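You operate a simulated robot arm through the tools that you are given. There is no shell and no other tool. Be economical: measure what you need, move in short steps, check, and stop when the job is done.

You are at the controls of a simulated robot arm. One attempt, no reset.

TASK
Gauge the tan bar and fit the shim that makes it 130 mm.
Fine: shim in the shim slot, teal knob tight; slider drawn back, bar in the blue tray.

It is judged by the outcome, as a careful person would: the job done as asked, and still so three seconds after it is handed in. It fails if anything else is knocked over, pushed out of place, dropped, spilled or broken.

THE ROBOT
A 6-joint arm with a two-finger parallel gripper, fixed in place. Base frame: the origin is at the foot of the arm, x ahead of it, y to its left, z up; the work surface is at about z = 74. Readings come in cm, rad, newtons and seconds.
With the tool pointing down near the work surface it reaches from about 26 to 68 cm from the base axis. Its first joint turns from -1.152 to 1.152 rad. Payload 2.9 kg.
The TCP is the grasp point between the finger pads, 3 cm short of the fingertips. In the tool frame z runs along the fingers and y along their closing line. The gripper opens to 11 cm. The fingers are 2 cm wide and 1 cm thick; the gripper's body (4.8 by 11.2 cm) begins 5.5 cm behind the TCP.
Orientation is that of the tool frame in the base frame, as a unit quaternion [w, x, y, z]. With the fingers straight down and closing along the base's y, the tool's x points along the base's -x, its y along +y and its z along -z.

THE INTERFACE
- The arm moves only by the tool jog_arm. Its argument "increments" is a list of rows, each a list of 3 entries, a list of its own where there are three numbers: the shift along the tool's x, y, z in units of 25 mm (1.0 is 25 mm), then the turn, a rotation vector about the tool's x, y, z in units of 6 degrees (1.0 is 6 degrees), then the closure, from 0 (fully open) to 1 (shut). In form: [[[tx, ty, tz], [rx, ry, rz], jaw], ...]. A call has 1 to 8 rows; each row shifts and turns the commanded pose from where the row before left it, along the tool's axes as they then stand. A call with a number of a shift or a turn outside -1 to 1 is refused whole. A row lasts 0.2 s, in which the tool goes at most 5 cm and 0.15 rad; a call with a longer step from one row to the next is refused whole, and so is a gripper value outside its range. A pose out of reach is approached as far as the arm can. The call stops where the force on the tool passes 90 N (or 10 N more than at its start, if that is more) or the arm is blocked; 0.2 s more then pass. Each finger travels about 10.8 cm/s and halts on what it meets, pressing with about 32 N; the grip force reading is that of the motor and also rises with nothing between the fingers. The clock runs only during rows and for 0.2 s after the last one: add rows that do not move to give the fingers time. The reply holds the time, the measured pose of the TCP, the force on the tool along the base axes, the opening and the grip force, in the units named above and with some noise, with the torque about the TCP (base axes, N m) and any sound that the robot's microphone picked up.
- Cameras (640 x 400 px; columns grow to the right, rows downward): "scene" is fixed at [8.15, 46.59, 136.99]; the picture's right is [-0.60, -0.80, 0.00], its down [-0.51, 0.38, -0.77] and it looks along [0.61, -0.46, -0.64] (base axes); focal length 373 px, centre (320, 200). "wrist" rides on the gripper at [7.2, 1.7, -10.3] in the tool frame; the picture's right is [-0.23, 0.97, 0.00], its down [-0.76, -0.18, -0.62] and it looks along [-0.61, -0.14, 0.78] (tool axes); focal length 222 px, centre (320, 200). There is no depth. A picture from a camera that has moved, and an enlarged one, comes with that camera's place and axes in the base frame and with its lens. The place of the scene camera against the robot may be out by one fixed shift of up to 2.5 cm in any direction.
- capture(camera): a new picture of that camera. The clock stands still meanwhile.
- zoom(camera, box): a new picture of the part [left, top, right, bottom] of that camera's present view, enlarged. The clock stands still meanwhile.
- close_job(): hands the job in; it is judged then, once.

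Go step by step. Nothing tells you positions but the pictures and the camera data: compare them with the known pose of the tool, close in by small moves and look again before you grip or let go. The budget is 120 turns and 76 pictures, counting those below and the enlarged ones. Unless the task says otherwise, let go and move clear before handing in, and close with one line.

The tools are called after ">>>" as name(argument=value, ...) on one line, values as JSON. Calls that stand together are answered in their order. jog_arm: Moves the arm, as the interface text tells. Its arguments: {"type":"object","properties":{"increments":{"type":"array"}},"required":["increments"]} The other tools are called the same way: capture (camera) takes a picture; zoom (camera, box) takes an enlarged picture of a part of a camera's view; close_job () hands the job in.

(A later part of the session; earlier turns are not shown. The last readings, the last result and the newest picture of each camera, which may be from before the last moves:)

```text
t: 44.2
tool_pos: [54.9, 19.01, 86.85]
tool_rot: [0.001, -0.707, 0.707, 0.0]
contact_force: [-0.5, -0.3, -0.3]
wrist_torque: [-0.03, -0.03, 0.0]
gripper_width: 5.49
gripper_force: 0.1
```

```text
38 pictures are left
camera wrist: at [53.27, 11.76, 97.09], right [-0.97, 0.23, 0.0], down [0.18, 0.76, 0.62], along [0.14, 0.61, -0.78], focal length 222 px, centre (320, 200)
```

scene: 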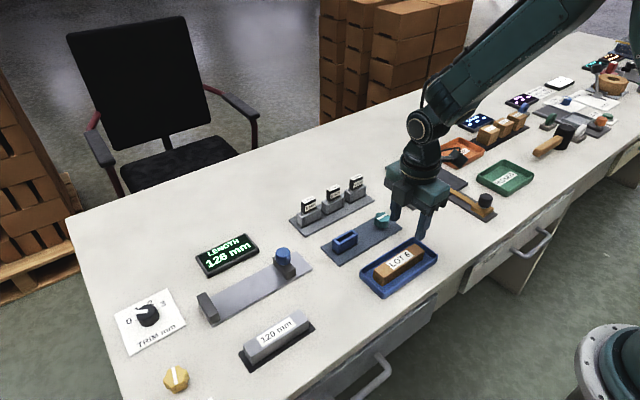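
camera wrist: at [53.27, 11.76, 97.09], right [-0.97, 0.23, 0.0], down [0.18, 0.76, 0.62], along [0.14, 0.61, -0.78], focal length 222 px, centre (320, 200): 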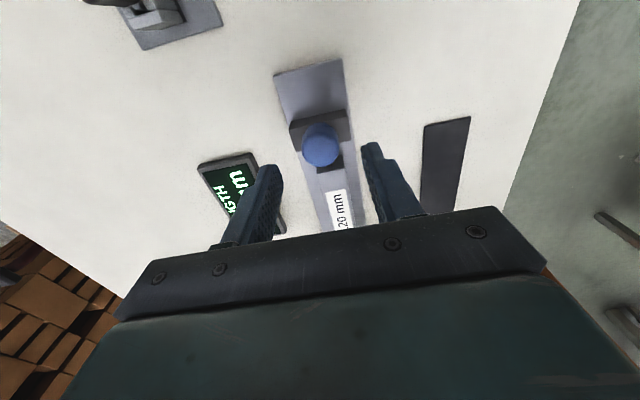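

Same geometry as before. I'll descend, grip the knob and push about 2.5 cm.

>>> jog_arm(increments=[[[-0.06, -0.04, 0.8], [0, 0, 0], 0.5], [[0, 0, 0.7], [0, 0, 0], 0.5], [[0, 0, 0.54], [0, 0, 0], 0.5], [[0, 0, 0], [0, 0, 0], 0.7], [[0, 0, 0], [0, 0, 0], 0.85], [[0, 0, 0], [0, 0, 0], 0.85]])

>>> jog_arm(increments=[[[-0.2, 0, 0], [0, 0, 0], 0.85], [[-0.2, 0, 0], [0, 0, 0], 0.85], [[-0.2, 0, 0], [0, 0, 0], 0.85], [[-0.2, 0, 0], [0, 0, 0], 0.85], [[-0.15, 0, 0], [0, 0, 0], 0.85], [[-0.1, 0, 0], [0, 0, 0], 0.85], [[-0.1, 0, 0], [0, 0, 0], 0.85], [[0, 0, 0], [0, 0, 0], 0.85]])

>>> zoom(camera="scene", box=[160, 210, 360, 335])

```text
t: 45.6
tool_pos: [54.96, 19.28, 81.51]
tool_rot: [0.001, 0.708, -0.706, -0.001]
contact_force: [-15.4, -0.1, 2.3]
wrist_torque: [-0.12, -0.17, 0.11]
gripper_width: 3.12
gripper_force: 45.1
```

```text
t: 47.4
tool_pos: [54.97, 22.17, 81.57]
tool_rot: [0.001, 0.707, -0.707, -0.001]
contact_force: [-14.3, -1.2, -9.2]
wrist_torque: [-0.25, -0.18, 0.01]
gripper_width: 3.06
gripper_force: 45.2
```

```text
3.20 times, centred on (260, 272) of scene
camera zoom: at [8.14, 46.59, 136.99], right [-0.6, -0.8, 0.0], down [-0.51, 0.38, -0.77], along [0.62, -0.46, -0.64], focal length 1193 px, centre (512, -32)
```

zoom: 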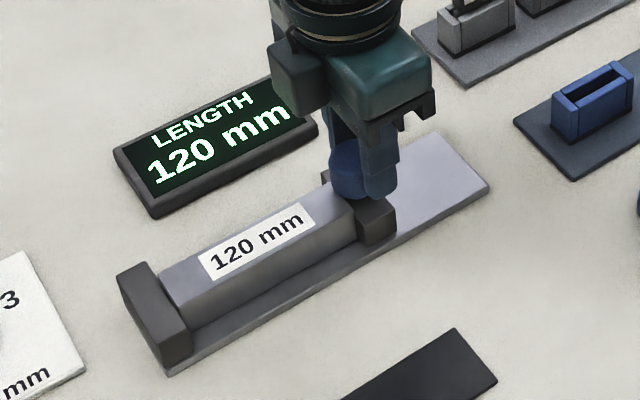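

It reads 120 mm. I'll press on to the seat to confirm.

>>> jog_arm(increments=[[[-0.06, -0.02, 0], [0, 0, 0], 0.85], [[-0.06, 0, 0], [0, 0, 0], 0.85], [[-0.06, 0, 0], [0, 0, 0], 0.85], [[0, 0, 0], [0, 0, 0], 0.85]])

>>> zoom(camera="scene", box=[160, 210, 360, 335])

```text
t: 48.4
tool_pos: [55.03, 22.23, 81.42]
tool_rot: [-0.005, -0.704, 0.71, 0.001]
contact_force: [-9.9, -33.4, -5.0]
wrist_torque: [-0.76, -0.28, 0.11]
gripper_width: 3.1
gripper_force: 45.2
```

```text
3.20 times, centred on (260, 272) of scene
camera zoom: at [8.14, 46.52, 137.01], right [-0.6, -0.8, 0.0], down [-0.51, 0.38, -0.77], along [0.62, -0.46, -0.64], focal length 1193 px, centre (512, -32)
```

zoom: 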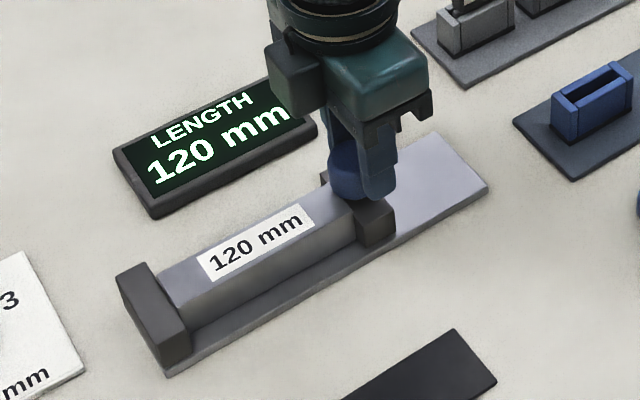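

The gauge is true, so the bar is 126 mm and needs the 4 mm shim. I'll draw the slider back and release it.

>>> jog_arm(increments=[[[0.3, 0, 0], [0, 0, 0], 0.85], [[0.3, 0, 0], [0, 0, 0], 0.85], [[0.3, 0, 0], [0, 0, 0], 0.85], [[0.3, 0, 0], [0, 0, 0], 0.85], [[0.22, 0, 0], [0, 0, 0], 0.85], [[0, 0, 0], [0, 0, 0], 0.85]])

```text
t: 49.8
tool_pos: [54.99, 19.13, 81.61]
tool_rot: [-0.001, 0.708, -0.706, -0.002]
contact_force: [-4.1, 10.4, -19.7]
wrist_torque: [-0.1, -0.47, -0.06]
gripper_width: 3.09
gripper_force: 45.1
```

The slider is at its back stop. I'll release it and go back to the master.

>>> jog_arm(increments=[[[0, 0, 0], [0, 0, 0], 0.5], [[0, 0, 0], [0, 0, 0], 0.5], [[0, 0, -0.6], [0, 0, 0], 0.5], [[0, 0, -0.9], [0, 0, 0], 0.5], [[0, 0, -0.6], [0, 0, 0], 0.5], [[-0.7, 0, 0], [0, 0, 0], 0.5], [[-0.9, 0, 0], [0, 0, 0], 0.5], [[-0.9, 0, 0], [0, 0, 0], 0.5]])

>>> jog_arm(increments=[[[-0.9, 0.03, 0], [0, 0, 0], 0.5], [[-0.9, 0.03, 0], [0, 0, 0], 0.5], [[0, 0, 0], [0, 0, 0], 0.5]])

>>> zoom(camera="wrist", box=[220, 0, 420, 240])

```text
t: 51.6
tool_pos: [55.18, 25.17, 86.99]
tool_rot: [0.0, 0.707, -0.707, -0.001]
contact_force: [-0.7, 0.2, -0.1]
wrist_torque: [0.02, -0.01, 0.0]
gripper_width: 5.48
gripper_force: 0.0
```

```text
t: 52.4
tool_pos: [55.18, 29.73, 86.87]
tool_rot: [0.0, 0.707, -0.707, 0.0]
contact_force: [-0.3, -0.5, 0.8]
wrist_torque: [0.02, 0.01, -0.02]
gripper_width: 5.53
gripper_force: 0.0
```

```text
1.67 times, centred on (320, 120) of wrist
camera zoom: at [53.54, 22.49, 97.26], right [-0.97, 0.23, 0.0], down [0.18, 0.76, 0.62], along [0.14, 0.61, -0.78], focal length 370 px, centre (320, 333)
```

zoom: 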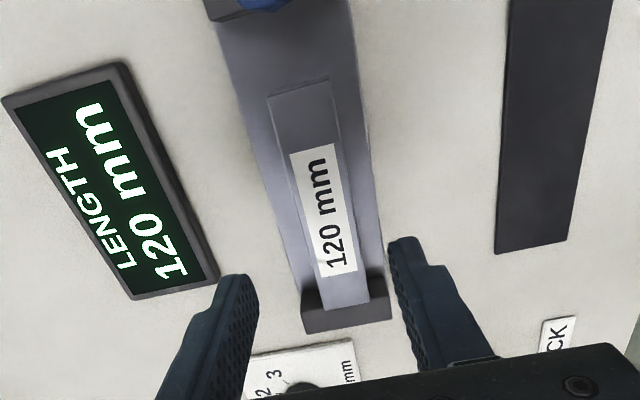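

The master is centred at (54.8, 29.8). I'll descend, grip and lift.

>>> jog_arm(increments=[[[-0.02, 0.14, 0.8], [0, 0, 0], 0.5], [[0, 0, 0.9], [0, 0, 0], 0.5], [[0, 0, 0.8], [0, 0, 0], 0.5], [[0, 0, 0.6], [0, 0, 0], 0.5], [[0, 0, 0], [0, 0, 0], 0.6], [[0, 0, 0], [0, 0, 0], 0.75], [[0, 0, 0], [0, 0, 0], 0.95], [[0, 0, 0], [0, 0, 0], 0.95]])

>>> jog_arm(increments=[[[0, 0, -0.3], [0, 0, 0], 0.95], [[0, 0, -0.8], [0, 0, 0], 0.95], [[0, 0, -0.9], [0, 0, 0], 0.95], [[0, 0, -0.5], [0, 0, 0], 0.95], [[0, 0, 0], [0, 0, 0], 0.95]])

```text
t: 54.2
tool_pos: [54.81, 29.81, 79.24]
tool_rot: [0.0, -0.707, 0.707, -0.001]
contact_force: [0.8, -0.4, -0.6]
wrist_torque: [0.06, -0.03, -0.03]
gripper_width: 2.98
gripper_force: 31.8
```

```text
t: 55.4
tool_pos: [54.57, 29.69, 85.54]
tool_rot: [-0.001, 0.707, -0.707, 0.0]
contact_force: [-0.3, 0.4, -2.8]
wrist_torque: [-0.03, -0.02, 0.02]
gripper_width: 2.96
gripper_force: 31.9
```

I'll carry it back over its pad and look.

>>> jog_arm(increments=[[[0.08, 0.8, 0], [0, 0, 0], 0.95], [[0.08, 0.9, 0], [0, 0, 0], 0.95], [[0, 0.9, 0], [0, 0, 0], 0.95], [[0, 0.9, 0], [0, 0, 0], 0.95], [[0, 0.9, 0], [0, 0, 0], 0.95], [[0, 0.6, 0], [0, 0, 0], 0.95], [[0, 0, 0.5], [0, 0, 0], 0.95], [[0, 0, 0], [0, 0, 0], 0.95]])

>>> capture(camera="wrist")

>>> zoom(camera="scene", box=[200, 270, 360, 390])

```text
t: 57.2
tool_pos: [41.98, 29.5, 84.2]
tool_rot: [0.0, 0.708, -0.707, 0.0]
contact_force: [0.5, 0.2, -2.4]
wrist_torque: [0.0, -0.05, 0.03]
gripper_width: 2.96
gripper_force: 32.2
```

```text
34 pictures are left
camera wrist: at [40.41, 22.18, 94.52], right [-0.97, 0.23, 0.0], down [0.18, 0.76, 0.62], along [0.14, 0.61, -0.78], focal length 222 px, centre (320, 200)
```

wrist: 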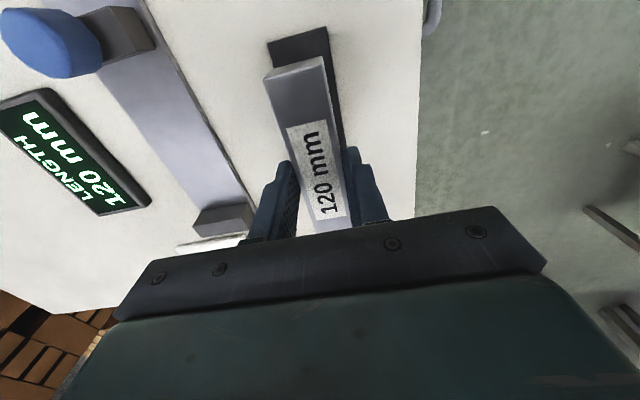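

```text
3.33 times, centred on (280, 330) of scene
camera zoom: at [8.16, 46.59, 136.99], right [-0.6, -0.8, 0.0], down [-0.51, 0.38, -0.77], along [0.61, -0.46, -0.64], focal length 1242 px, centre (453, -233)
```

zoom: 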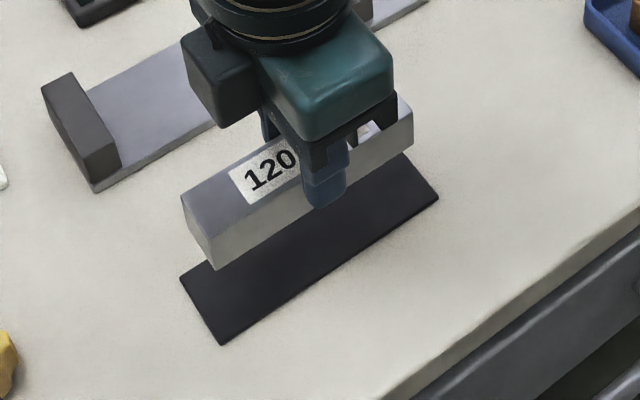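

I'll lower it gently onto the pad.

>>> jog_arm(increments=[[[0.05, -0.04, 0.7], [0, 0, 0], 0.95], [[0, 0, 0.6], [0, 0, 0], 0.95], [[0, 0, 0.5], [0, 0, 0], 0.95], [[0, 0, 0.15], [0, 0, 0], 0.95], [[0, 0, 0.06], [0, 0, 0], 0.95], [[0, 0, 0], [0, 0, 0], 0.95]])

>>> zoom(camera="scene", box=[200, 270, 360, 390])

```text
t: 58.6
tool_pos: [42.23, 29.3, 79.16]
tool_rot: [0.0, 0.707, -0.707, -0.001]
contact_force: [-0.2, 0.5, -2.8]
wrist_torque: [-0.01, 0.0, 0.01]
gripper_width: 2.95
gripper_force: 31.7
```

```text
3.33 times, centred on (280, 330) of scene
camera zoom: at [8.16, 46.59, 136.99], right [-0.6, -0.8, 0.0], down [-0.51, 0.38, -0.77], along [0.61, -0.46, -0.64], focal length 1242 px, centre (453, -233)
```

zoom: 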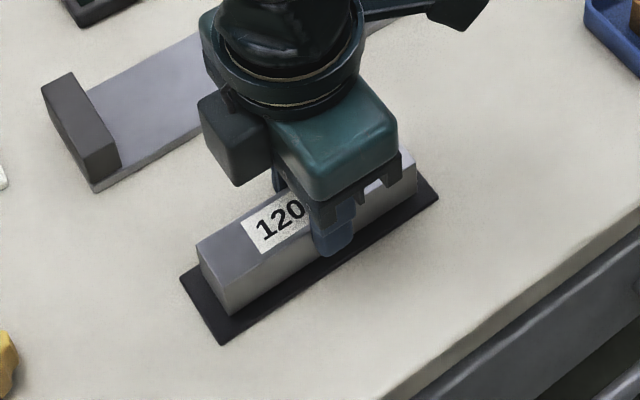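

The position matches the original picture. A few more millimetres down to contact.

>>> jog_arm(increments=[[[0, 0, 0.06], [0, 0, 0], 0.95], [[0, 0, 0.05], [0, 0, 0], 0.95], [[0, 0, 0], [0, 0, 0], 0.95]])

```text
t: 59.4
tool_pos: [42.13, 29.33, 78.92]
tool_rot: [0.0, 0.707, -0.707, 0.0]
contact_force: [-0.1, -0.6, -3.3]
wrist_torque: [0.02, -0.02, -0.02]
gripper_width: 2.93
gripper_force: 31.8
```

>>> jog_arm(increments=[[[0, 0, 0.05], [0, 0, 0], 0.95], [[0, 0, 0.04], [0, 0, 0], 0.95], [[0, 0, 0], [0, 0, 0], 0.95]])

```text
t: 60.2
tool_pos: [42.14, 29.34, 78.81]
tool_rot: [0.0, 0.708, -0.707, -0.001]
contact_force: [-5.4, -1.1, 15.4]
wrist_torque: [-0.57, 0.21, -0.07]
gripper_width: 2.97
gripper_force: 31.7
```

It is seated on the pad. I'll release, rise to a safe height, and head for the shim rack, where the 4 mm shim is near (62, -8).

>>> jog_arm(increments=[[[0, 0, 0], [0, 0, 0], 0.7], [[0, 0, 0], [0, 0, 0], 0.5], [[0, 0, -0.4], [0, 0, 0], 0.5], [[0, 0, -1], [0, 0, 0], 0.5], [[0, 0, -1], [0, 0, 0], 0.5], [[0, 0, -1], [0, 0, 0], 0.5], [[0, 0, -1], [0, 0, 0], 0.5], [[0.6, -0.6, -1], [0, 0, 0], 0.5]])

>>> jog_arm(increments=[[[1, -0.6, -0.8], [0, 0, 0], 0.5], [[1, -0.6, -0.8], [0, 0, 0], 0.5], [[1, -0.6, 0], [0, 0, 0], 0.5], [[1, -0.6, 0], [0, 0, 0], 0.5], [[1, -0.6, 0], [0, 0, 0], 0.5], [[1, -0.6, 0], [0, 0, 0], 0.5], [[1, -0.6, 0], [0, 0, 0], 0.5], [[1, -0.6, 0], [0, 0, 0], 0.5]])

>>> jog_arm(increments=[[[1, -0.6, 0], [0, 0, 0], 0.5], [[1, -0.6, 0], [0, 0, 0], 0.5], [[1, -0.6, 0], [0, 0, 0], 0.5], [[0, 0, 0], [0, 0, 0], 0.5]])

>>> capture(camera="wrist")

>>> capture(camera="scene")

```text
t: 62.0
tool_pos: [43.58, 27.48, 92.1]
tool_rot: [0.0, -0.707, 0.707, 0.0]
contact_force: [0.2, 0.0, -1.5]
wrist_torque: [0.01, 0.0, 0.01]
gripper_width: 5.48
gripper_force: 0.0
```

```text
t: 63.8
tool_pos: [55.66, 7.87, 95.97]
tool_rot: [0.001, 0.707, -0.707, 0.0]
contact_force: [-0.2, 0.1, 0.3]
wrist_torque: [0.02, 0.0, -0.01]
gripper_width: 5.48
gripper_force: 0.1
```

```text
t: 64.8
tool_pos: [60.09, 0.12, 96.09]
tool_rot: [-0.001, -0.707, 0.708, 0.0]
contact_force: [-0.7, 0.7, -0.1]
wrist_torque: [0.04, -0.02, -0.04]
gripper_width: 5.5
gripper_force: 0.2
```

```text
31 pictures are left
camera wrist: at [58.57, -7.23, 106.32], right [-0.97, 0.23, 0.0], down [0.18, 0.76, 0.62], along [0.14, 0.61, -0.78], focal length 222 px, centre (320, 200)
```

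wrist: 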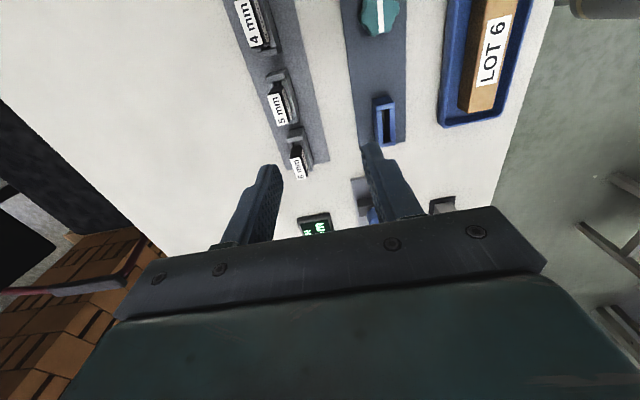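

```text
30 pictures are left
```

scene: 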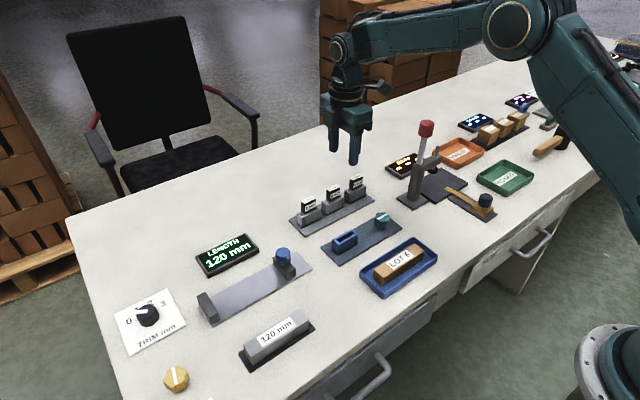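

The 4 mm shim is at about (64, -8.3). I'll move above it at z ≈ 90 and look.

>>> jog_arm(increments=[[[0.8, -0.39, 0], [0, 0, 0], 0.5], [[0.8, -0.39, 0], [0, 0, 0], 0.6], [[0.8, -0.39, 0.5], [0, 0, 0], 0.6], [[0.8, -0.39, 0.9], [0, 0, 0], 0.6], [[0, 0, 0.9], [0, 0, 0], 0.6], [[0, 0, 0], [0, 0, 0], 0.6]])

>>> capture(camera="wrist")

>>> zoom(camera="scene", box=[280, 100, 480, 250])

```text
t: 66.2
tool_pos: [64.04, -7.64, 90.26]
tool_rot: [0.0, 0.707, -0.707, 0.0]
contact_force: [-0.6, 0.9, 0.2]
wrist_torque: [0.02, -0.01, 0.05]
gripper_width: 4.38
gripper_force: 0.1
```

```text
29 pictures are left
camera wrist: at [62.51, -14.92, 100.58], right [-0.97, 0.23, 0.0], down [0.18, 0.76, 0.62], along [0.14, 0.61, -0.78], focal length 222 px, centre (320, 200)
```

wrist: 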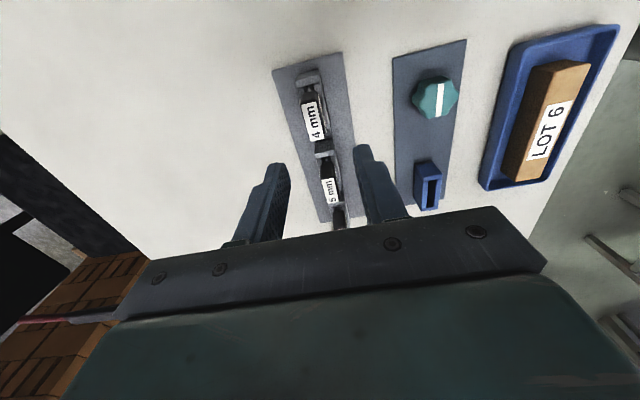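

```text
2.67 times, centred on (380, 175) of scene
camera zoom: at [8.16, 46.59, 136.99], right [-0.6, -0.8, 0.0], down [-0.51, 0.38, -0.77], along [0.61, -0.46, -0.64], focal length 994 px, centre (160, 267)
```

zoom: 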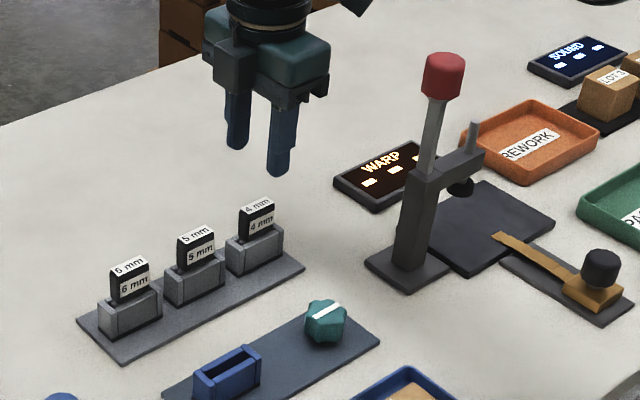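

I'll zoom on the 4 mm shim to locate it precisely.

>>> zoom(camera="wrist", box=[250, 40, 390, 210])

```text
2.35 times, centred on (320, 125) of wrist
camera zoom: at [62.51, -14.92, 100.58], right [-0.97, 0.23, 0.0], down [0.18, 0.76, 0.62], along [0.14, 0.61, -0.78], focal length 523 px, centre (320, 376)
```

zoom: 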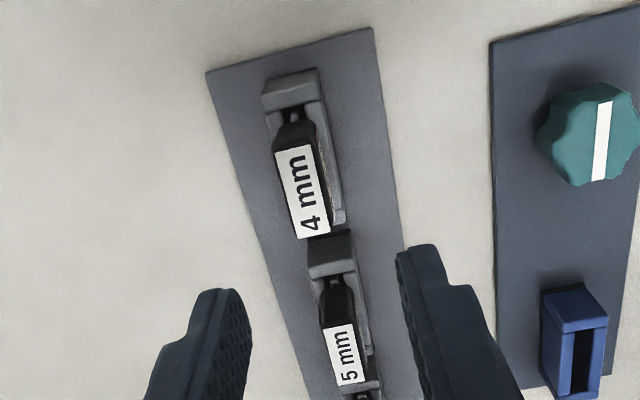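

I estimate the shim at (64.6, -8.35) with its top near z 81. I'll drop to just above it and verify.

>>> jog_arm(increments=[[[0.14, -0.12, 0.5], [0, 0, 0], 0.6], [[0.14, -0.12, 0.7], [0, 0, 0], 0.6], [[0, 0, 0.4], [0, 0, 0], 0.6], [[0, 0, 0], [0, 0, 0], 0.6]])

>>> zoom(camera="wrist", box=[220, 60, 420, 230])

>>> zoom(camera="scene", box=[290, 120, 410, 220])

```text
t: 67.2
tool_pos: [64.7, -8.3, 86.2]
tool_rot: [-0.001, 0.708, -0.707, 0.001]
contact_force: [0.3, -0.4, 0.0]
wrist_torque: [0.01, -0.01, 0.02]
gripper_width: 4.39
gripper_force: 0.0
```

```text
2.35 times, centred on (320, 145) of wrist
camera zoom: at [63.15, -15.67, 96.6], right [-0.97, 0.23, 0.0], down [0.18, 0.76, 0.62], along [0.14, 0.61, -0.78], focal length 523 px, centre (320, 329)
```

zoom: 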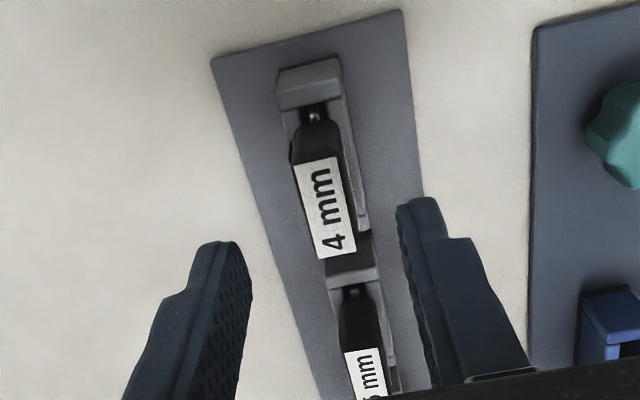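

```text
4.00 times, centred on (350, 170) of scene
camera zoom: at [8.15, 46.59, 136.99], right [-0.6, -0.8, 0.0], down [-0.51, 0.38, -0.77], along [0.61, -0.46, -0.64], focal length 1491 px, centre (200, 320)
```

zoom: 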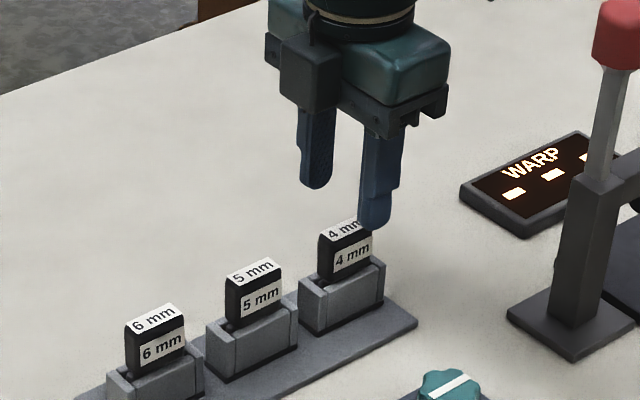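

It is aligned at (64.65, -8.3). I'll descend to TCP z ≈ 82 and grip.

>>> jog_arm(increments=[[[0, 0, 0.7], [0, 0, 0], 0.6], [[0, 0, 0.6], [0, 0, 0], 0.6], [[0, 0, 0.36], [0, 0, 0], 0.6], [[0, 0, 0], [0, 0, 0], 0.75], [[0, 0, 0], [0, 0, 0], 0.88], [[0, 0, 0], [0, 0, 0], 1], [[0, 0, 0], [0, 0, 0], 1]])

>>> zoom(camera="scene", box=[290, 120, 410, 220])

```text
t: 68.8
tool_pos: [64.72, -8.4, 82.15]
tool_rot: [-0.001, -0.707, 0.707, 0.001]
contact_force: [-1.5, 0.3, -0.6]
wrist_torque: [0.01, 0.09, -0.01]
gripper_width: 1.49
gripper_force: 31.9
```

```text
4.00 times, centred on (350, 170) of scene
camera zoom: at [8.15, 46.59, 136.99], right [-0.6, -0.8, 0.0], down [-0.51, 0.38, -0.77], along [0.61, -0.46, -0.64], focal length 1491 px, centre (200, 320)
```

zoom: 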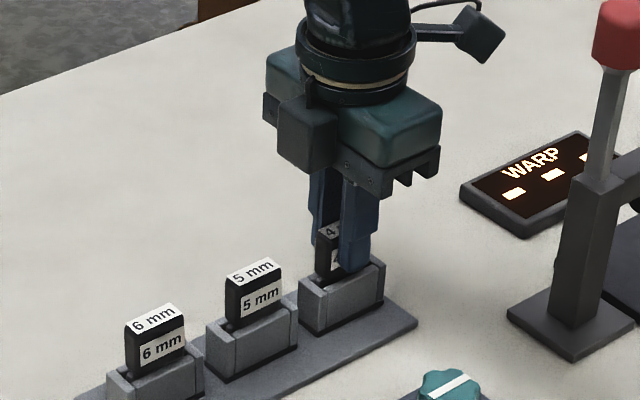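

The shim is gripped (1.49 cm). I'll lift straight up and carry it toward the slot near (52, 5).

>>> jog_arm(increments=[[[0, 0, -0.3], [0, 0, 0], 1], [[0, 0, -0.6], [0, 0, 0], 1], [[0, 0, -0.9], [0, 0, 0], 1], [[0, 0, -1], [0, 0, 0], 1], [[0, 0, -0.9], [0, 0, 0], 1], [[0, 0, 0], [0, 0, 0], 1]])

>>> jog_arm(increments=[[[-0.8, 0.7, 0], [0, 0, 0], 1], [[-0.9, 0.9, 0], [0, 0, 0], 1], [[-0.9, 0.9, 0], [0, 0, 0], 1], [[-0.9, 0.9, 0], [0, 0, 0], 1], [[-0.9, 0.9, 0], [0, 0, 0], 1], [[-0.9, 0.7, 0], [0, 0, 0], 1], [[0, 0, 0], [0, 0, 0], 1]])

>>> capture(camera="wrist")

>>> zoom(camera="scene", box=[280, 140, 440, 260])

```text
t: 70.2
tool_pos: [64.64, -8.36, 91.38]
tool_rot: [0.0, -0.707, 0.707, -0.001]
contact_force: [-0.2, -0.2, -1.3]
wrist_torque: [0.01, 0.02, 0.0]
gripper_width: 1.5
gripper_force: 32.3
```

```text
t: 71.8
tool_pos: [52.44, 4.8, 91.45]
tool_rot: [0.0, 0.708, -0.707, 0.001]
contact_force: [-0.7, 0.0, -1.2]
wrist_torque: [-0.02, -0.03, 0.03]
gripper_width: 1.53
gripper_force: 31.9
```

```text
23 pictures are left
camera wrist: at [50.79, -2.51, 101.7], right [-0.97, 0.23, 0.0], down [0.18, 0.76, 0.62], along [0.14, 0.61, -0.78], focal length 222 px, centre (320, 200)
```

wrist: 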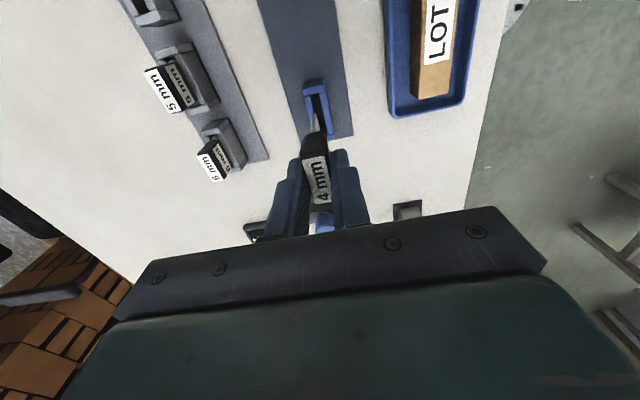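

```text
3.33 times, centred on (360, 200) of scene
camera zoom: at [8.15, 46.59, 136.99], right [-0.6, -0.8, 0.0], down [-0.51, 0.38, -0.77], along [0.61, -0.46, -0.64], focal length 1242 px, centre (187, 200)
```

zoom: 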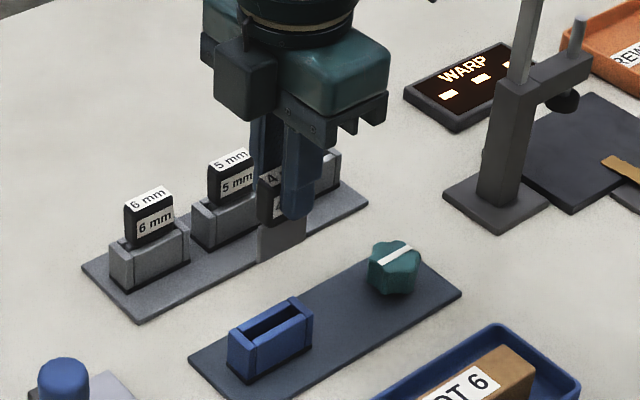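

The shim is a black grip block with a metal blade below. I'll zoom the wrist camera to measure the slot against the blade.

>>> zoom(camera="wrist", box=[270, 60, 370, 220])

```text
2.50 times, centred on (320, 140) of wrist
camera zoom: at [50.79, -2.51, 101.7], right [-0.97, 0.23, 0.0], down [0.18, 0.76, 0.62], along [0.14, 0.61, -0.78], focal length 555 px, centre (320, 350)
```

zoom: 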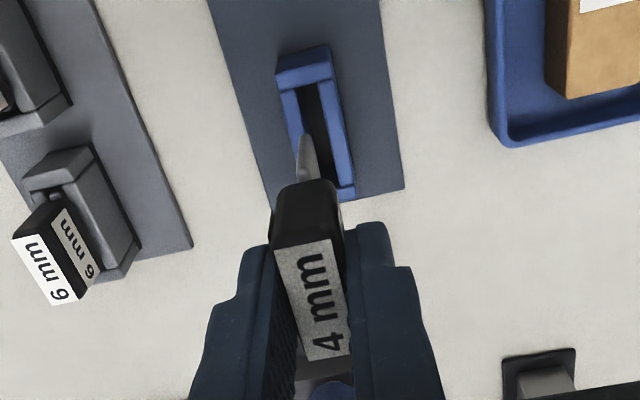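

The blade and slot are nearly aligned (slot centre about (52.45, 5.0)). I'll descend until the blade is just above the slot and check again.

>>> jog_arm(increments=[[[-0.06, 0, 0.8], [0, 0, 0], 1], [[0, 0, 0.8], [0, 0, 0], 1], [[0, 0, 0.5], [0, 0, 0], 1], [[0, 0, 0], [0, 0, 0], 1]])

>>> zoom(camera="wrist", box=[270, 80, 370, 220])

>>> zoom(camera="scene", box=[310, 190, 390, 260])

```text
t: 72.8
tool_pos: [52.18, 4.8, 86.11]
tool_rot: [0.0, 0.707, -0.707, 0.0]
contact_force: [-0.3, -0.3, -0.7]
wrist_torque: [0.03, -0.02, -0.01]
gripper_width: 1.5
gripper_force: 32.2
```

```text
2.86 times, centred on (320, 150) of wrist
camera zoom: at [50.68, -2.45, 96.47], right [-0.97, 0.23, 0.0], down [0.18, 0.76, 0.62], along [0.14, 0.61, -0.78], focal length 635 px, centre (320, 343)
```

zoom: 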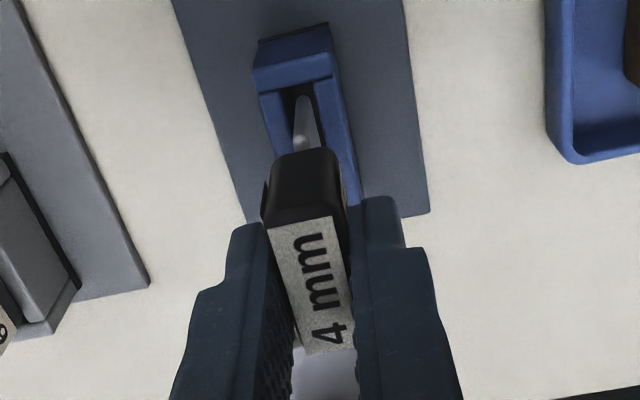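

```text
5.71 times, centred on (350, 225) of scene
camera zoom: at [8.16, 46.59, 136.99], right [-0.6, -0.8, 0.0], down [-0.51, 0.38, -0.77], along [0.61, -0.46, -0.64], focal length 2130 px, centre (149, 57)
```

zoom: 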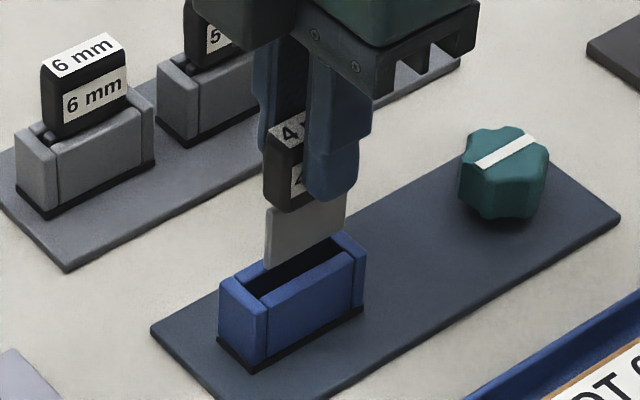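

I need about +0.2 cm in x and +0.2 cm in y. I'll apply that, ease the blade into the slot mouth, and check the force.

>>> jog_arm(increments=[[[-0.08, -0.08, 0], [0, 0, 0], 1], [[0, 0, 0.2], [0, 0, 0], 1], [[0, 0, 0.2], [0, 0, 0], 1], [[0, 0, 0.1], [0, 0, 0], 1], [[0, 0, 0], [0, 0, 0], 1]])

>>> zoom(camera="scene", box=[310, 190, 390, 260])

>>> zoom(camera="wrist", box=[270, 80, 370, 220])

```text
t: 74.0
tool_pos: [52.37, 5.12, 84.91]
tool_rot: [0.0, -0.707, 0.708, 0.0]
contact_force: [-0.5, 0.3, -1.3]
wrist_torque: [-0.03, 0.0, 0.02]
gripper_width: 1.49
gripper_force: 32.0
```

```text
5.71 times, centred on (350, 225) of scene
camera zoom: at [8.15, 46.59, 136.99], right [-0.6, -0.8, 0.0], down [-0.51, 0.38, -0.77], along [0.61, -0.46, -0.64], focal length 2130 px, centre (149, 57)
```

zoom: 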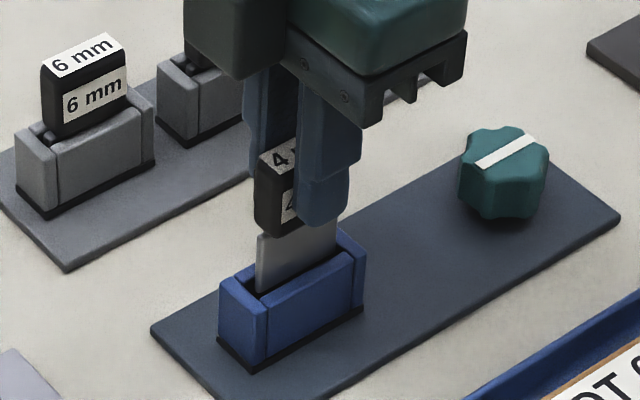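

```text
2.86 times, centred on (320, 150) of wrist
camera zoom: at [50.79, -2.14, 95.27], right [-0.97, 0.23, 0.0], down [0.18, 0.76, 0.62], along [0.14, 0.61, -0.78], focal length 635 px, centre (320, 343)
```

zoom: 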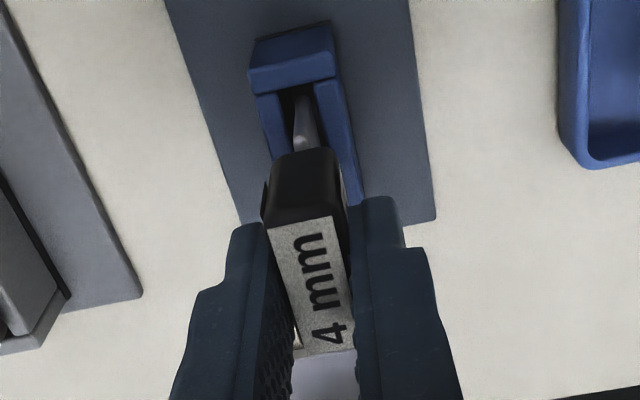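

The blade tip looks centred in the slot mouth. I'll lower in small steps.

>>> jog_arm(increments=[[[0, 0, 0.1], [0, 0, 0], 1], [[0, 0, 0.1], [0, 0, 0], 1], [[0, 0, 0.1], [0, 0, 0], 1], [[0, 0, 0], [0, 0, 0], 1]])

```text
t: 75.0
tool_pos: [52.3, 5.24, 84.1]
tool_rot: [0.0, -0.707, 0.707, 0.001]
contact_force: [-0.5, 0.3, -0.2]
wrist_torque: [-0.02, -0.04, 0.0]
gripper_width: 1.49
gripper_force: 31.6
```

>>> jog_arm(increments=[[[0.03, 0, 0.1], [0, 0, 0], 1], [[0, 0, 0.1], [0, 0, 0], 1], [[0, 0, 0.1], [0, 0, 0], 1], [[0, 0, 0], [0, 0, 0], 1]])

>>> zoom(camera="scene", box=[310, 190, 390, 260])

```text
t: 76.0
tool_pos: [52.33, 5.1, 83.35]
tool_rot: [0.001, -0.707, 0.707, 0.0]
contact_force: [-0.1, 0.2, 0.0]
wrist_torque: [0.01, -0.05, 0.01]
gripper_width: 1.49
gripper_force: 31.7
```

```text
5.71 times, centred on (350, 225) of scene
camera zoom: at [8.15, 46.59, 136.99], right [-0.6, -0.8, 0.0], down [-0.51, 0.38, -0.77], along [0.61, -0.46, -0.64], focal length 2130 px, centre (149, 57)
```

zoom: 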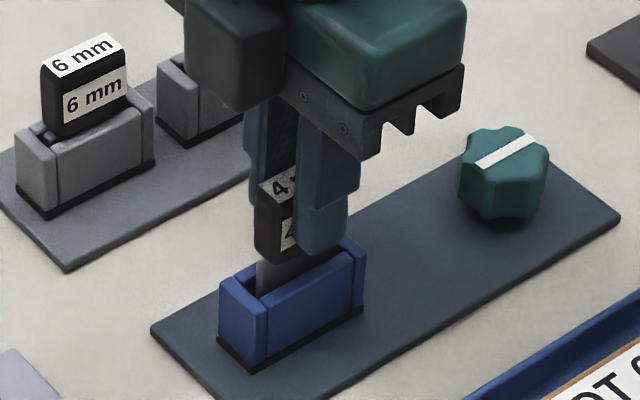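

The blade is entering the slot without force. I'll continue down to the seat.

>>> jog_arm(increments=[[[0, 0, 0.1], [0, 0, 0], 1], [[0, 0, 0.1], [0, 0, 0], 1], [[0, 0, 0.1], [0, 0, 0], 1], [[0, 0, 0.1], [0, 0, 0], 1], [[0, 0, 0], [0, 0, 0], 1]])

```text
t: 77.2
tool_pos: [52.4, 5.13, 82.53]
tool_rot: [0.0, -0.707, 0.707, 0.0]
contact_force: [0.5, -0.2, -1.0]
wrist_torque: [-0.03, -0.01, 0.01]
gripper_width: 1.52
gripper_force: 32.1
```

>>> jog_arm(increments=[[[0, 0, 0.08], [0, 0, 0], 1], [[0, 0, 0.06], [0, 0, 0], 1], [[0, 0, 0.05], [0, 0, 0], 1], [[0, 0, 0], [0, 0, 0], 1]])

>>> zoom(camera="scene", box=[310, 190, 390, 260])

```text
t: 78.2
tool_pos: [52.48, 5.09, 82.05]
tool_rot: [0.0, -0.707, 0.707, 0.0]
contact_force: [-3.2, 0.0, 11.6]
wrist_torque: [-0.08, 0.21, -0.03]
gripper_width: 1.52
gripper_force: 32.1
```

```text
5.71 times, centred on (350, 225) of scene
camera zoom: at [8.13, 46.58, 136.99], right [-0.6, -0.8, 0.0], down [-0.51, 0.38, -0.77], along [0.62, -0.46, -0.64], focal length 2130 px, centre (149, 57)
```

zoom: 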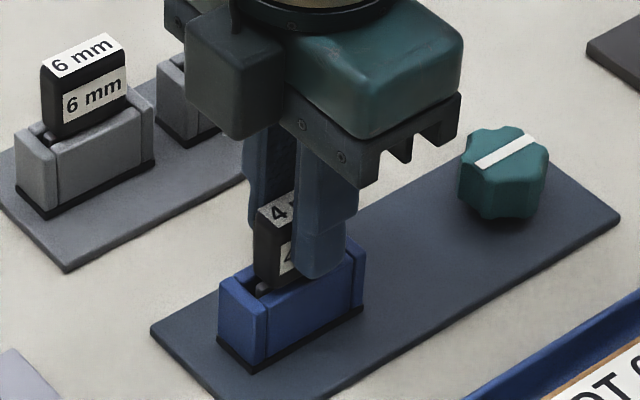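

The shim is seated (z matches its height in the rack). I'll release, rise, and go over the teal knob.

>>> jog_arm(increments=[[[0, 0, 0], [0, 0, 0], 0.8], [[0, 0, 0], [0, 0, 0], 0.6], [[0, 0, -0.5], [0, 0, 0], 0.5], [[0, 0, -0.9], [0, 0, 0], 0.5], [[0, 0, -1], [0, 0, 0], 0.5], [[0, 0, -1], [0, 0, 0], 0.5], [[0.9, 0, 0], [0, 0, 0], 0.5], [[0.9, 0, 0], [0, 0, 0], 0.5]])

>>> jog_arm(increments=[[[0.9, 0, 0], [0, 0, 0], 0.5], [[0.9, 0, 0], [0, 0, 0], 0.5], [[0.9, 0, 0], [0, 0, 0], 0.5], [[0, 0, 0], [0, 0, 0], 0.5]])

>>> capture(camera="wrist")

>>> zoom(camera="scene", box=[280, 140, 440, 260])

```text
t: 80.0
tool_pos: [52.3, 0.7, 90.66]
tool_rot: [0.0, -0.707, 0.707, 0.001]
contact_force: [0.3, -0.4, -0.3]
wrist_torque: [0.03, 0.03, 0.01]
gripper_width: 5.51
gripper_force: 0.1
```

```text
t: 81.0
tool_pos: [52.16, -6.13, 90.66]
tool_rot: [0.0, -0.707, 0.707, 0.001]
contact_force: [0.2, -0.3, -0.3]
wrist_torque: [0.0, -0.01, -0.01]
gripper_width: 5.49
gripper_force: 0.1
```

```text
14 pictures are left
camera wrist: at [50.69, -13.47, 101.02], right [-0.97, 0.23, 0.0], down [0.18, 0.76, 0.62], along [0.14, 0.61, -0.78], focal length 222 px, centre (320, 200)
```

wrist: 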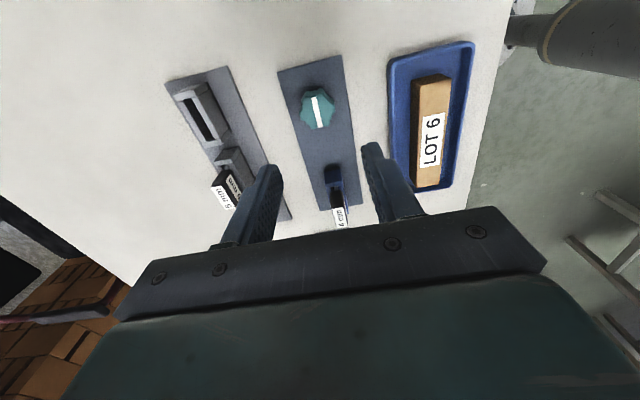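

```text
3.33 times, centred on (360, 200) of scene
camera zoom: at [8.16, 46.59, 136.99], right [-0.6, -0.8, 0.0], down [-0.51, 0.38, -0.77], along [0.61, -0.46, -0.64], focal length 1242 px, centre (187, 200)
```

zoom: 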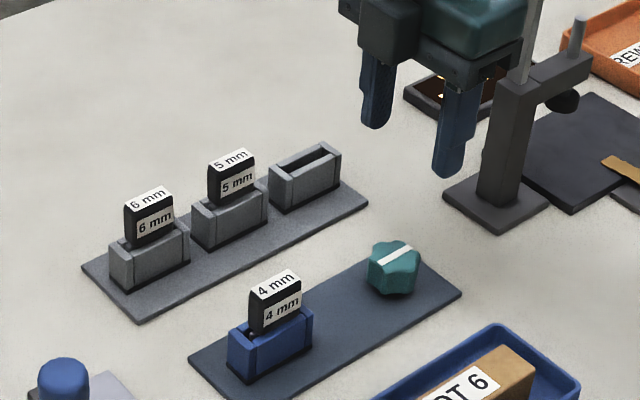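

The 4 mm shim is seated. The knob is near (52.35, -7.2), so I'll first rotate the wrist clockwise to the starting orientation. That keeps the camera away from the lever press and leaves room to turn.

>>> jog_arm(increments=[[[0, 0, 0], [0, 0, 1], 0.5], [[0, 0, 0], [0, 0, 1], 0.5], [[0, 0, 0], [0, 0, 1], 0.5], [[0, 0, 0], [0, 0, 1], 0.5], [[0, 0, 0], [0, 0, 1], 0.5], [[0, 0, 0], [0, 0, 1], 0.5], [[0, 0, 0], [0, 0, 1], 0.5], [[0, 0, 0], [0, 0, 1], 0.5]])

>>> jog_arm(increments=[[[0, 0, 0], [0, 0, 1], 0.5], [[0, 0, 0], [0, 0, 1], 0.5], [[0, 0, 0], [0, 0, 1], 0.5], [[0, 0, 0], [0, 0, 1], 0.5], [[0, 0, 0], [0, 0, 1], 0.5], [[0, 0, 0], [0, 0, 1], 0.5], [[0, 0, 0], [0, 0, 1], 0.5], [[0, 0, 0], [0, 0, 0], 0.5]])

>>> jog_arm(increments=[[[-0.08, -0.4, 0.6], [0, 0, 0], 0.5], [[0, 0, 0.9], [0, 0, 0], 0.5], [[0, 0, 0.6], [0, 0, 0], 0.5], [[0, 0, 0], [0, 0, 0], 0.5]])

>>> zoom(camera="wrist", box=[220, 40, 420, 220])

```text
t: 82.8
tool_pos: [52.46, -6.06, 90.47]
tool_rot: [0.0, -0.356, 0.934, 0.0]
contact_force: [-0.3, -0.3, 0.6]
wrist_torque: [-0.02, 0.0, -0.02]
gripper_width: 5.5
gripper_force: 0.1
```

```text
t: 84.6
tool_pos: [52.27, -6.17, 90.58]
tool_rot: [0.0, 0.001, 1.0, 0.001]
contact_force: [0.8, -0.5, 0.3]
wrist_torque: [0.0, 0.0, 0.01]
gripper_width: 5.49
gripper_force: 0.1
```

```text
t: 85.6
tool_pos: [52.63, -7.12, 85.19]
tool_rot: [0.0, 0.001, 1.0, 0.0]
contact_force: [0.3, -0.3, 0.2]
wrist_torque: [-0.04, 0.0, 0.01]
gripper_width: 5.52
gripper_force: 0.1
```

```text
2.22 times, centred on (320, 130) of wrist
camera zoom: at [45.43, -5.47, 95.57], right [0.23, 0.97, 0.0], down [0.76, -0.18, 0.62], along [0.61, -0.14, -0.78], focal length 494 px, centre (320, 356)
```

zoom: 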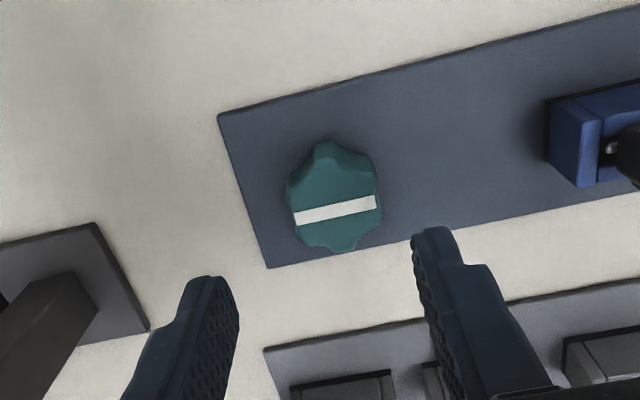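

The knob centre is at about (52.6, -6.55). I'll shift and descend around it, then close.

>>> jog_arm(increments=[[[0, 0.23, 0.5], [0, 0, 0], 0.5], [[0, 0, 0.9], [0, 0, 0], 0.5], [[0, 0, 0.8], [0, 0, 0], 0.5], [[0, 0, 0.4], [0, 0, 0], 0.5], [[0, 0, 0], [0, 0, 0], 0.5]])

>>> zoom(camera="scene", box=[320, 150, 440, 250])

```text
t: 86.8
tool_pos: [52.56, -6.63, 78.7]
tool_rot: [0.0, 0.0, 1.0, -0.001]
contact_force: [-0.1, -0.1, 0.0]
wrist_torque: [0.01, 0.0, -0.02]
gripper_width: 5.52
gripper_force: 0.0
```

```text
4.00 times, centred on (380, 200) of scene
camera zoom: at [8.15, 46.59, 136.99], right [-0.6, -0.8, 0.0], down [-0.51, 0.38, -0.77], along [0.61, -0.46, -0.64], focal length 1491 px, centre (80, 200)
```

zoom: 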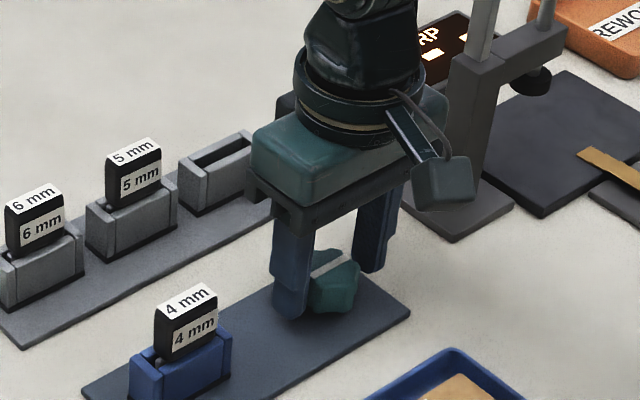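

Now I'll close on the knob and start turning clockwise, watching the torque.

>>> jog_arm(increments=[[[0, 0, 0], [0, 0, 0], 0.65], [[0, 0, 0], [0, 0, 0], 0.8], [[0, 0, 0], [0, 0, 0], 0.9], [[0, 0, 0], [0, 0, 0], 0.9]])

>>> jog_arm(increments=[[[0, 0, 0], [0, 0, 1], 0.9], [[0, 0, 0], [0, 0, 1], 0.9], [[0, 0, 0], [0, 0, 1], 0.9], [[0, 0, 0], [0, 0, 0], 0.9]])

```text
t: 87.8
tool_pos: [52.59, -6.46, 78.79]
tool_rot: [0.001, -0.001, 1.0, 0.001]
contact_force: [1.5, 15.4, -2.5]
wrist_torque: [-0.17, -0.19, -0.01]
gripper_width: 3.76
gripper_force: 44.7
```

```text
t: 88.8
tool_pos: [52.62, -6.45, 78.73]
tool_rot: [0.0, 0.158, 0.988, 0.001]
contact_force: [-1.0, 16.5, -2.2]
wrist_torque: [-0.2, -0.35, 0.01]
gripper_width: 3.78
gripper_force: 44.9
```

The knob turns with the fingers and no resistance yet. I'll continue.

>>> jog_arm(increments=[[[0, 0, 0], [0, 0, 1], 0.9], [[0, 0, 0], [0, 0, 1], 0.9], [[0, 0, 0], [0, 0, 1], 0.9], [[0, 0, 0], [0, 0, 1], 0.9], [[0, 0, 0], [0, 0, 1], 0.9], [[0, 0, 0], [0, 0, 0], 0.9]])

>>> zoom(camera="scene", box=[320, 150, 440, 250])

```text
t: 90.2
tool_pos: [52.56, -6.61, 78.73]
tool_rot: [-0.001, 0.408, 0.913, 0.0]
contact_force: [-4.4, 9.0, 8.0]
wrist_torque: [0.75, 0.92, -0.03]
gripper_width: 3.74
gripper_force: 44.4
```

```text
4.00 times, centred on (380, 200) of scene
camera zoom: at [8.13, 46.61, 136.98], right [-0.6, -0.8, 0.0], down [-0.51, 0.38, -0.77], along [0.62, -0.46, -0.64], focal length 1491 px, centre (80, 200)
```

zoom: 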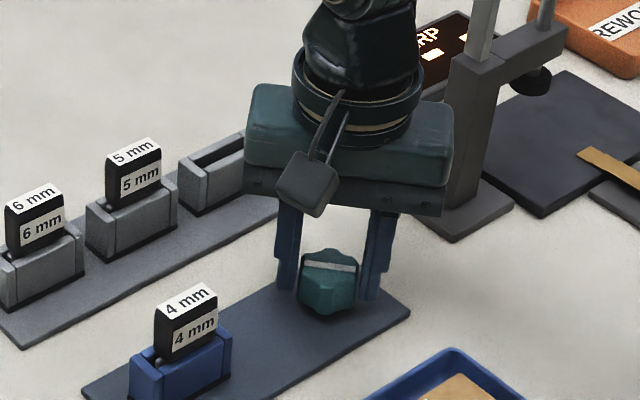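

The mark has turned about 48° clockwise along with the gripper. I'll keep turning.

>>> jog_arm(increments=[[[0, 0, 0], [0, 0, 1], 0.9], [[0, 0, 0], [0, 0, 1], 0.9], [[0, 0, 0], [0, 0, 1], 0.9], [[0, 0, 0], [0, 0, 1], 0.9], [[0, 0, 0], [0, 0, 0], 0.9]])

>>> jog_arm(increments=[[[0, 0, 0], [0, 0, 1], 0.9], [[0, 0, 0], [0, 0, 1], 0.9], [[0, 0, 0], [0, 0, 1], 0.9], [[0, 0, 0], [0, 0, 0], 0.9]])

```text
t: 91.4
tool_pos: [52.52, -6.43, 78.78]
tool_rot: [0.0, 0.589, 0.808, 0.001]
contact_force: [-8.8, 6.0, 8.4]
wrist_torque: [0.25, -0.26, 0.01]
gripper_width: 3.77
gripper_force: 45.1
```

```text
t: 92.4
tool_pos: [52.45, -6.44, 78.72]
tool_rot: [-0.001, 0.708, 0.706, -0.001]
contact_force: [-18.8, 1.6, 22.7]
wrist_torque: [-0.02, -0.05, 0.0]
gripper_width: 3.76
gripper_force: 44.6
```

At 90° there is still no stop torque. I'll continue.

>>> jog_arm(increments=[[[0, 0, -0.02], [0, 0, 1], 0.9], [[0, 0, 0], [0, 0, 1], 0.9], [[0, 0, 0], [0, 0, 1], 0.9], [[0, 0, 0], [0, 0, 1], 0.9], [[0, 0, 0], [0, 0, 0], 0.9]])

>>> zoom(camera="scene", box=[320, 150, 440, 250])

```text
t: 93.6
tool_pos: [52.56, -6.51, 78.57]
tool_rot: [-0.002, 0.839, 0.544, 0.0]
contact_force: [-6.2, 1.7, -11.7]
wrist_torque: [0.07, -0.21, 0.12]
gripper_width: 3.64
gripper_force: 44.8
```

```text
4.00 times, centred on (380, 200) of scene
camera zoom: at [8.16, 46.59, 136.99], right [-0.6, -0.8, 0.0], down [-0.51, 0.38, -0.77], along [0.61, -0.46, -0.64], focal length 1491 px, centre (80, 200)
```

zoom: 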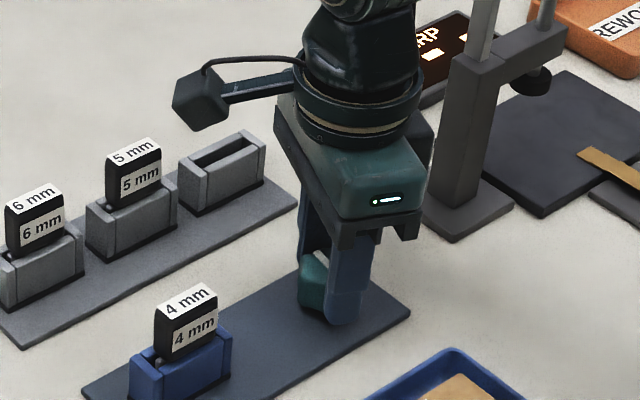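

The width and torque changed slightly, so this may be the stop. I'll try two more small steps.

>>> jog_arm(increments=[[[0, 0, 0], [0, 0, 0.7], 0.95], [[0, 0, 0], [0, 0, 0.7], 0.95], [[0, 0, 0], [0, 0, 0], 0.95]])

```text
t: 94.4
tool_pos: [52.55, -6.49, 78.63]
tool_rot: [-0.002, 0.876, 0.482, -0.001]
contact_force: [-11.3, 4.0, -13.8]
wrist_torque: [0.0, -0.38, 0.75]
gripper_width: 3.73
gripper_force: 45.3
```

Resisting torque is rising (0.75 N m), so the knob is at its stop. I'll turn a little more to make it tight.

>>> jog_arm(increments=[[[0, 0, 0], [0, 0, 0.7], 1], [[0, 0, 0], [0, 0, 0.7], 1], [[0, 0, 0], [0, 0, 0], 1]])

```text
t: 95.2
tool_pos: [52.47, -6.49, 78.91]
tool_rot: [-0.002, 0.909, 0.417, -0.002]
contact_force: [-15.5, 5.3, -5.2]
wrist_torque: [-0.07, -0.01, 0.55]
gripper_width: 3.74
gripper_force: 44.7
```

>>> jog_arm(increments=[[[0, 0, 0], [0, 0, 0.8], 1], [[0, 0, 0], [0, 0, 0.8], 1], [[0, 0, 0], [0, 0, 0.8], 1], [[0, 0, 0], [0, 0, 0], 1]])

>>> zoom(camera="scene", box=[340, 170, 420, 240])

```text
t: 96.2
tool_pos: [52.62, -6.29, 78.83]
tool_rot: [-0.002, 0.954, 0.299, 0.0]
contact_force: [-14.9, 12.1, 5.0]
wrist_torque: [0.27, 0.14, 0.47]
gripper_width: 3.63
gripper_force: 45.2
```

```text
5.71 times, centred on (380, 205) of scene
camera zoom: at [8.11, 46.62, 136.98], right [-0.6, -0.8, 0.0], down [-0.51, 0.38, -0.77], along [0.62, -0.46, -0.64], focal length 2130 px, centre (-23, 171)
```

zoom: 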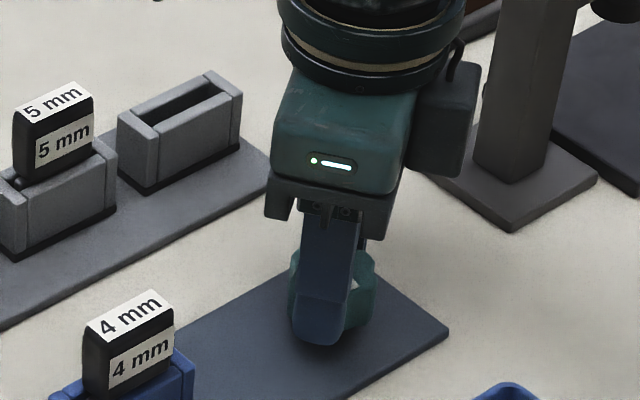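

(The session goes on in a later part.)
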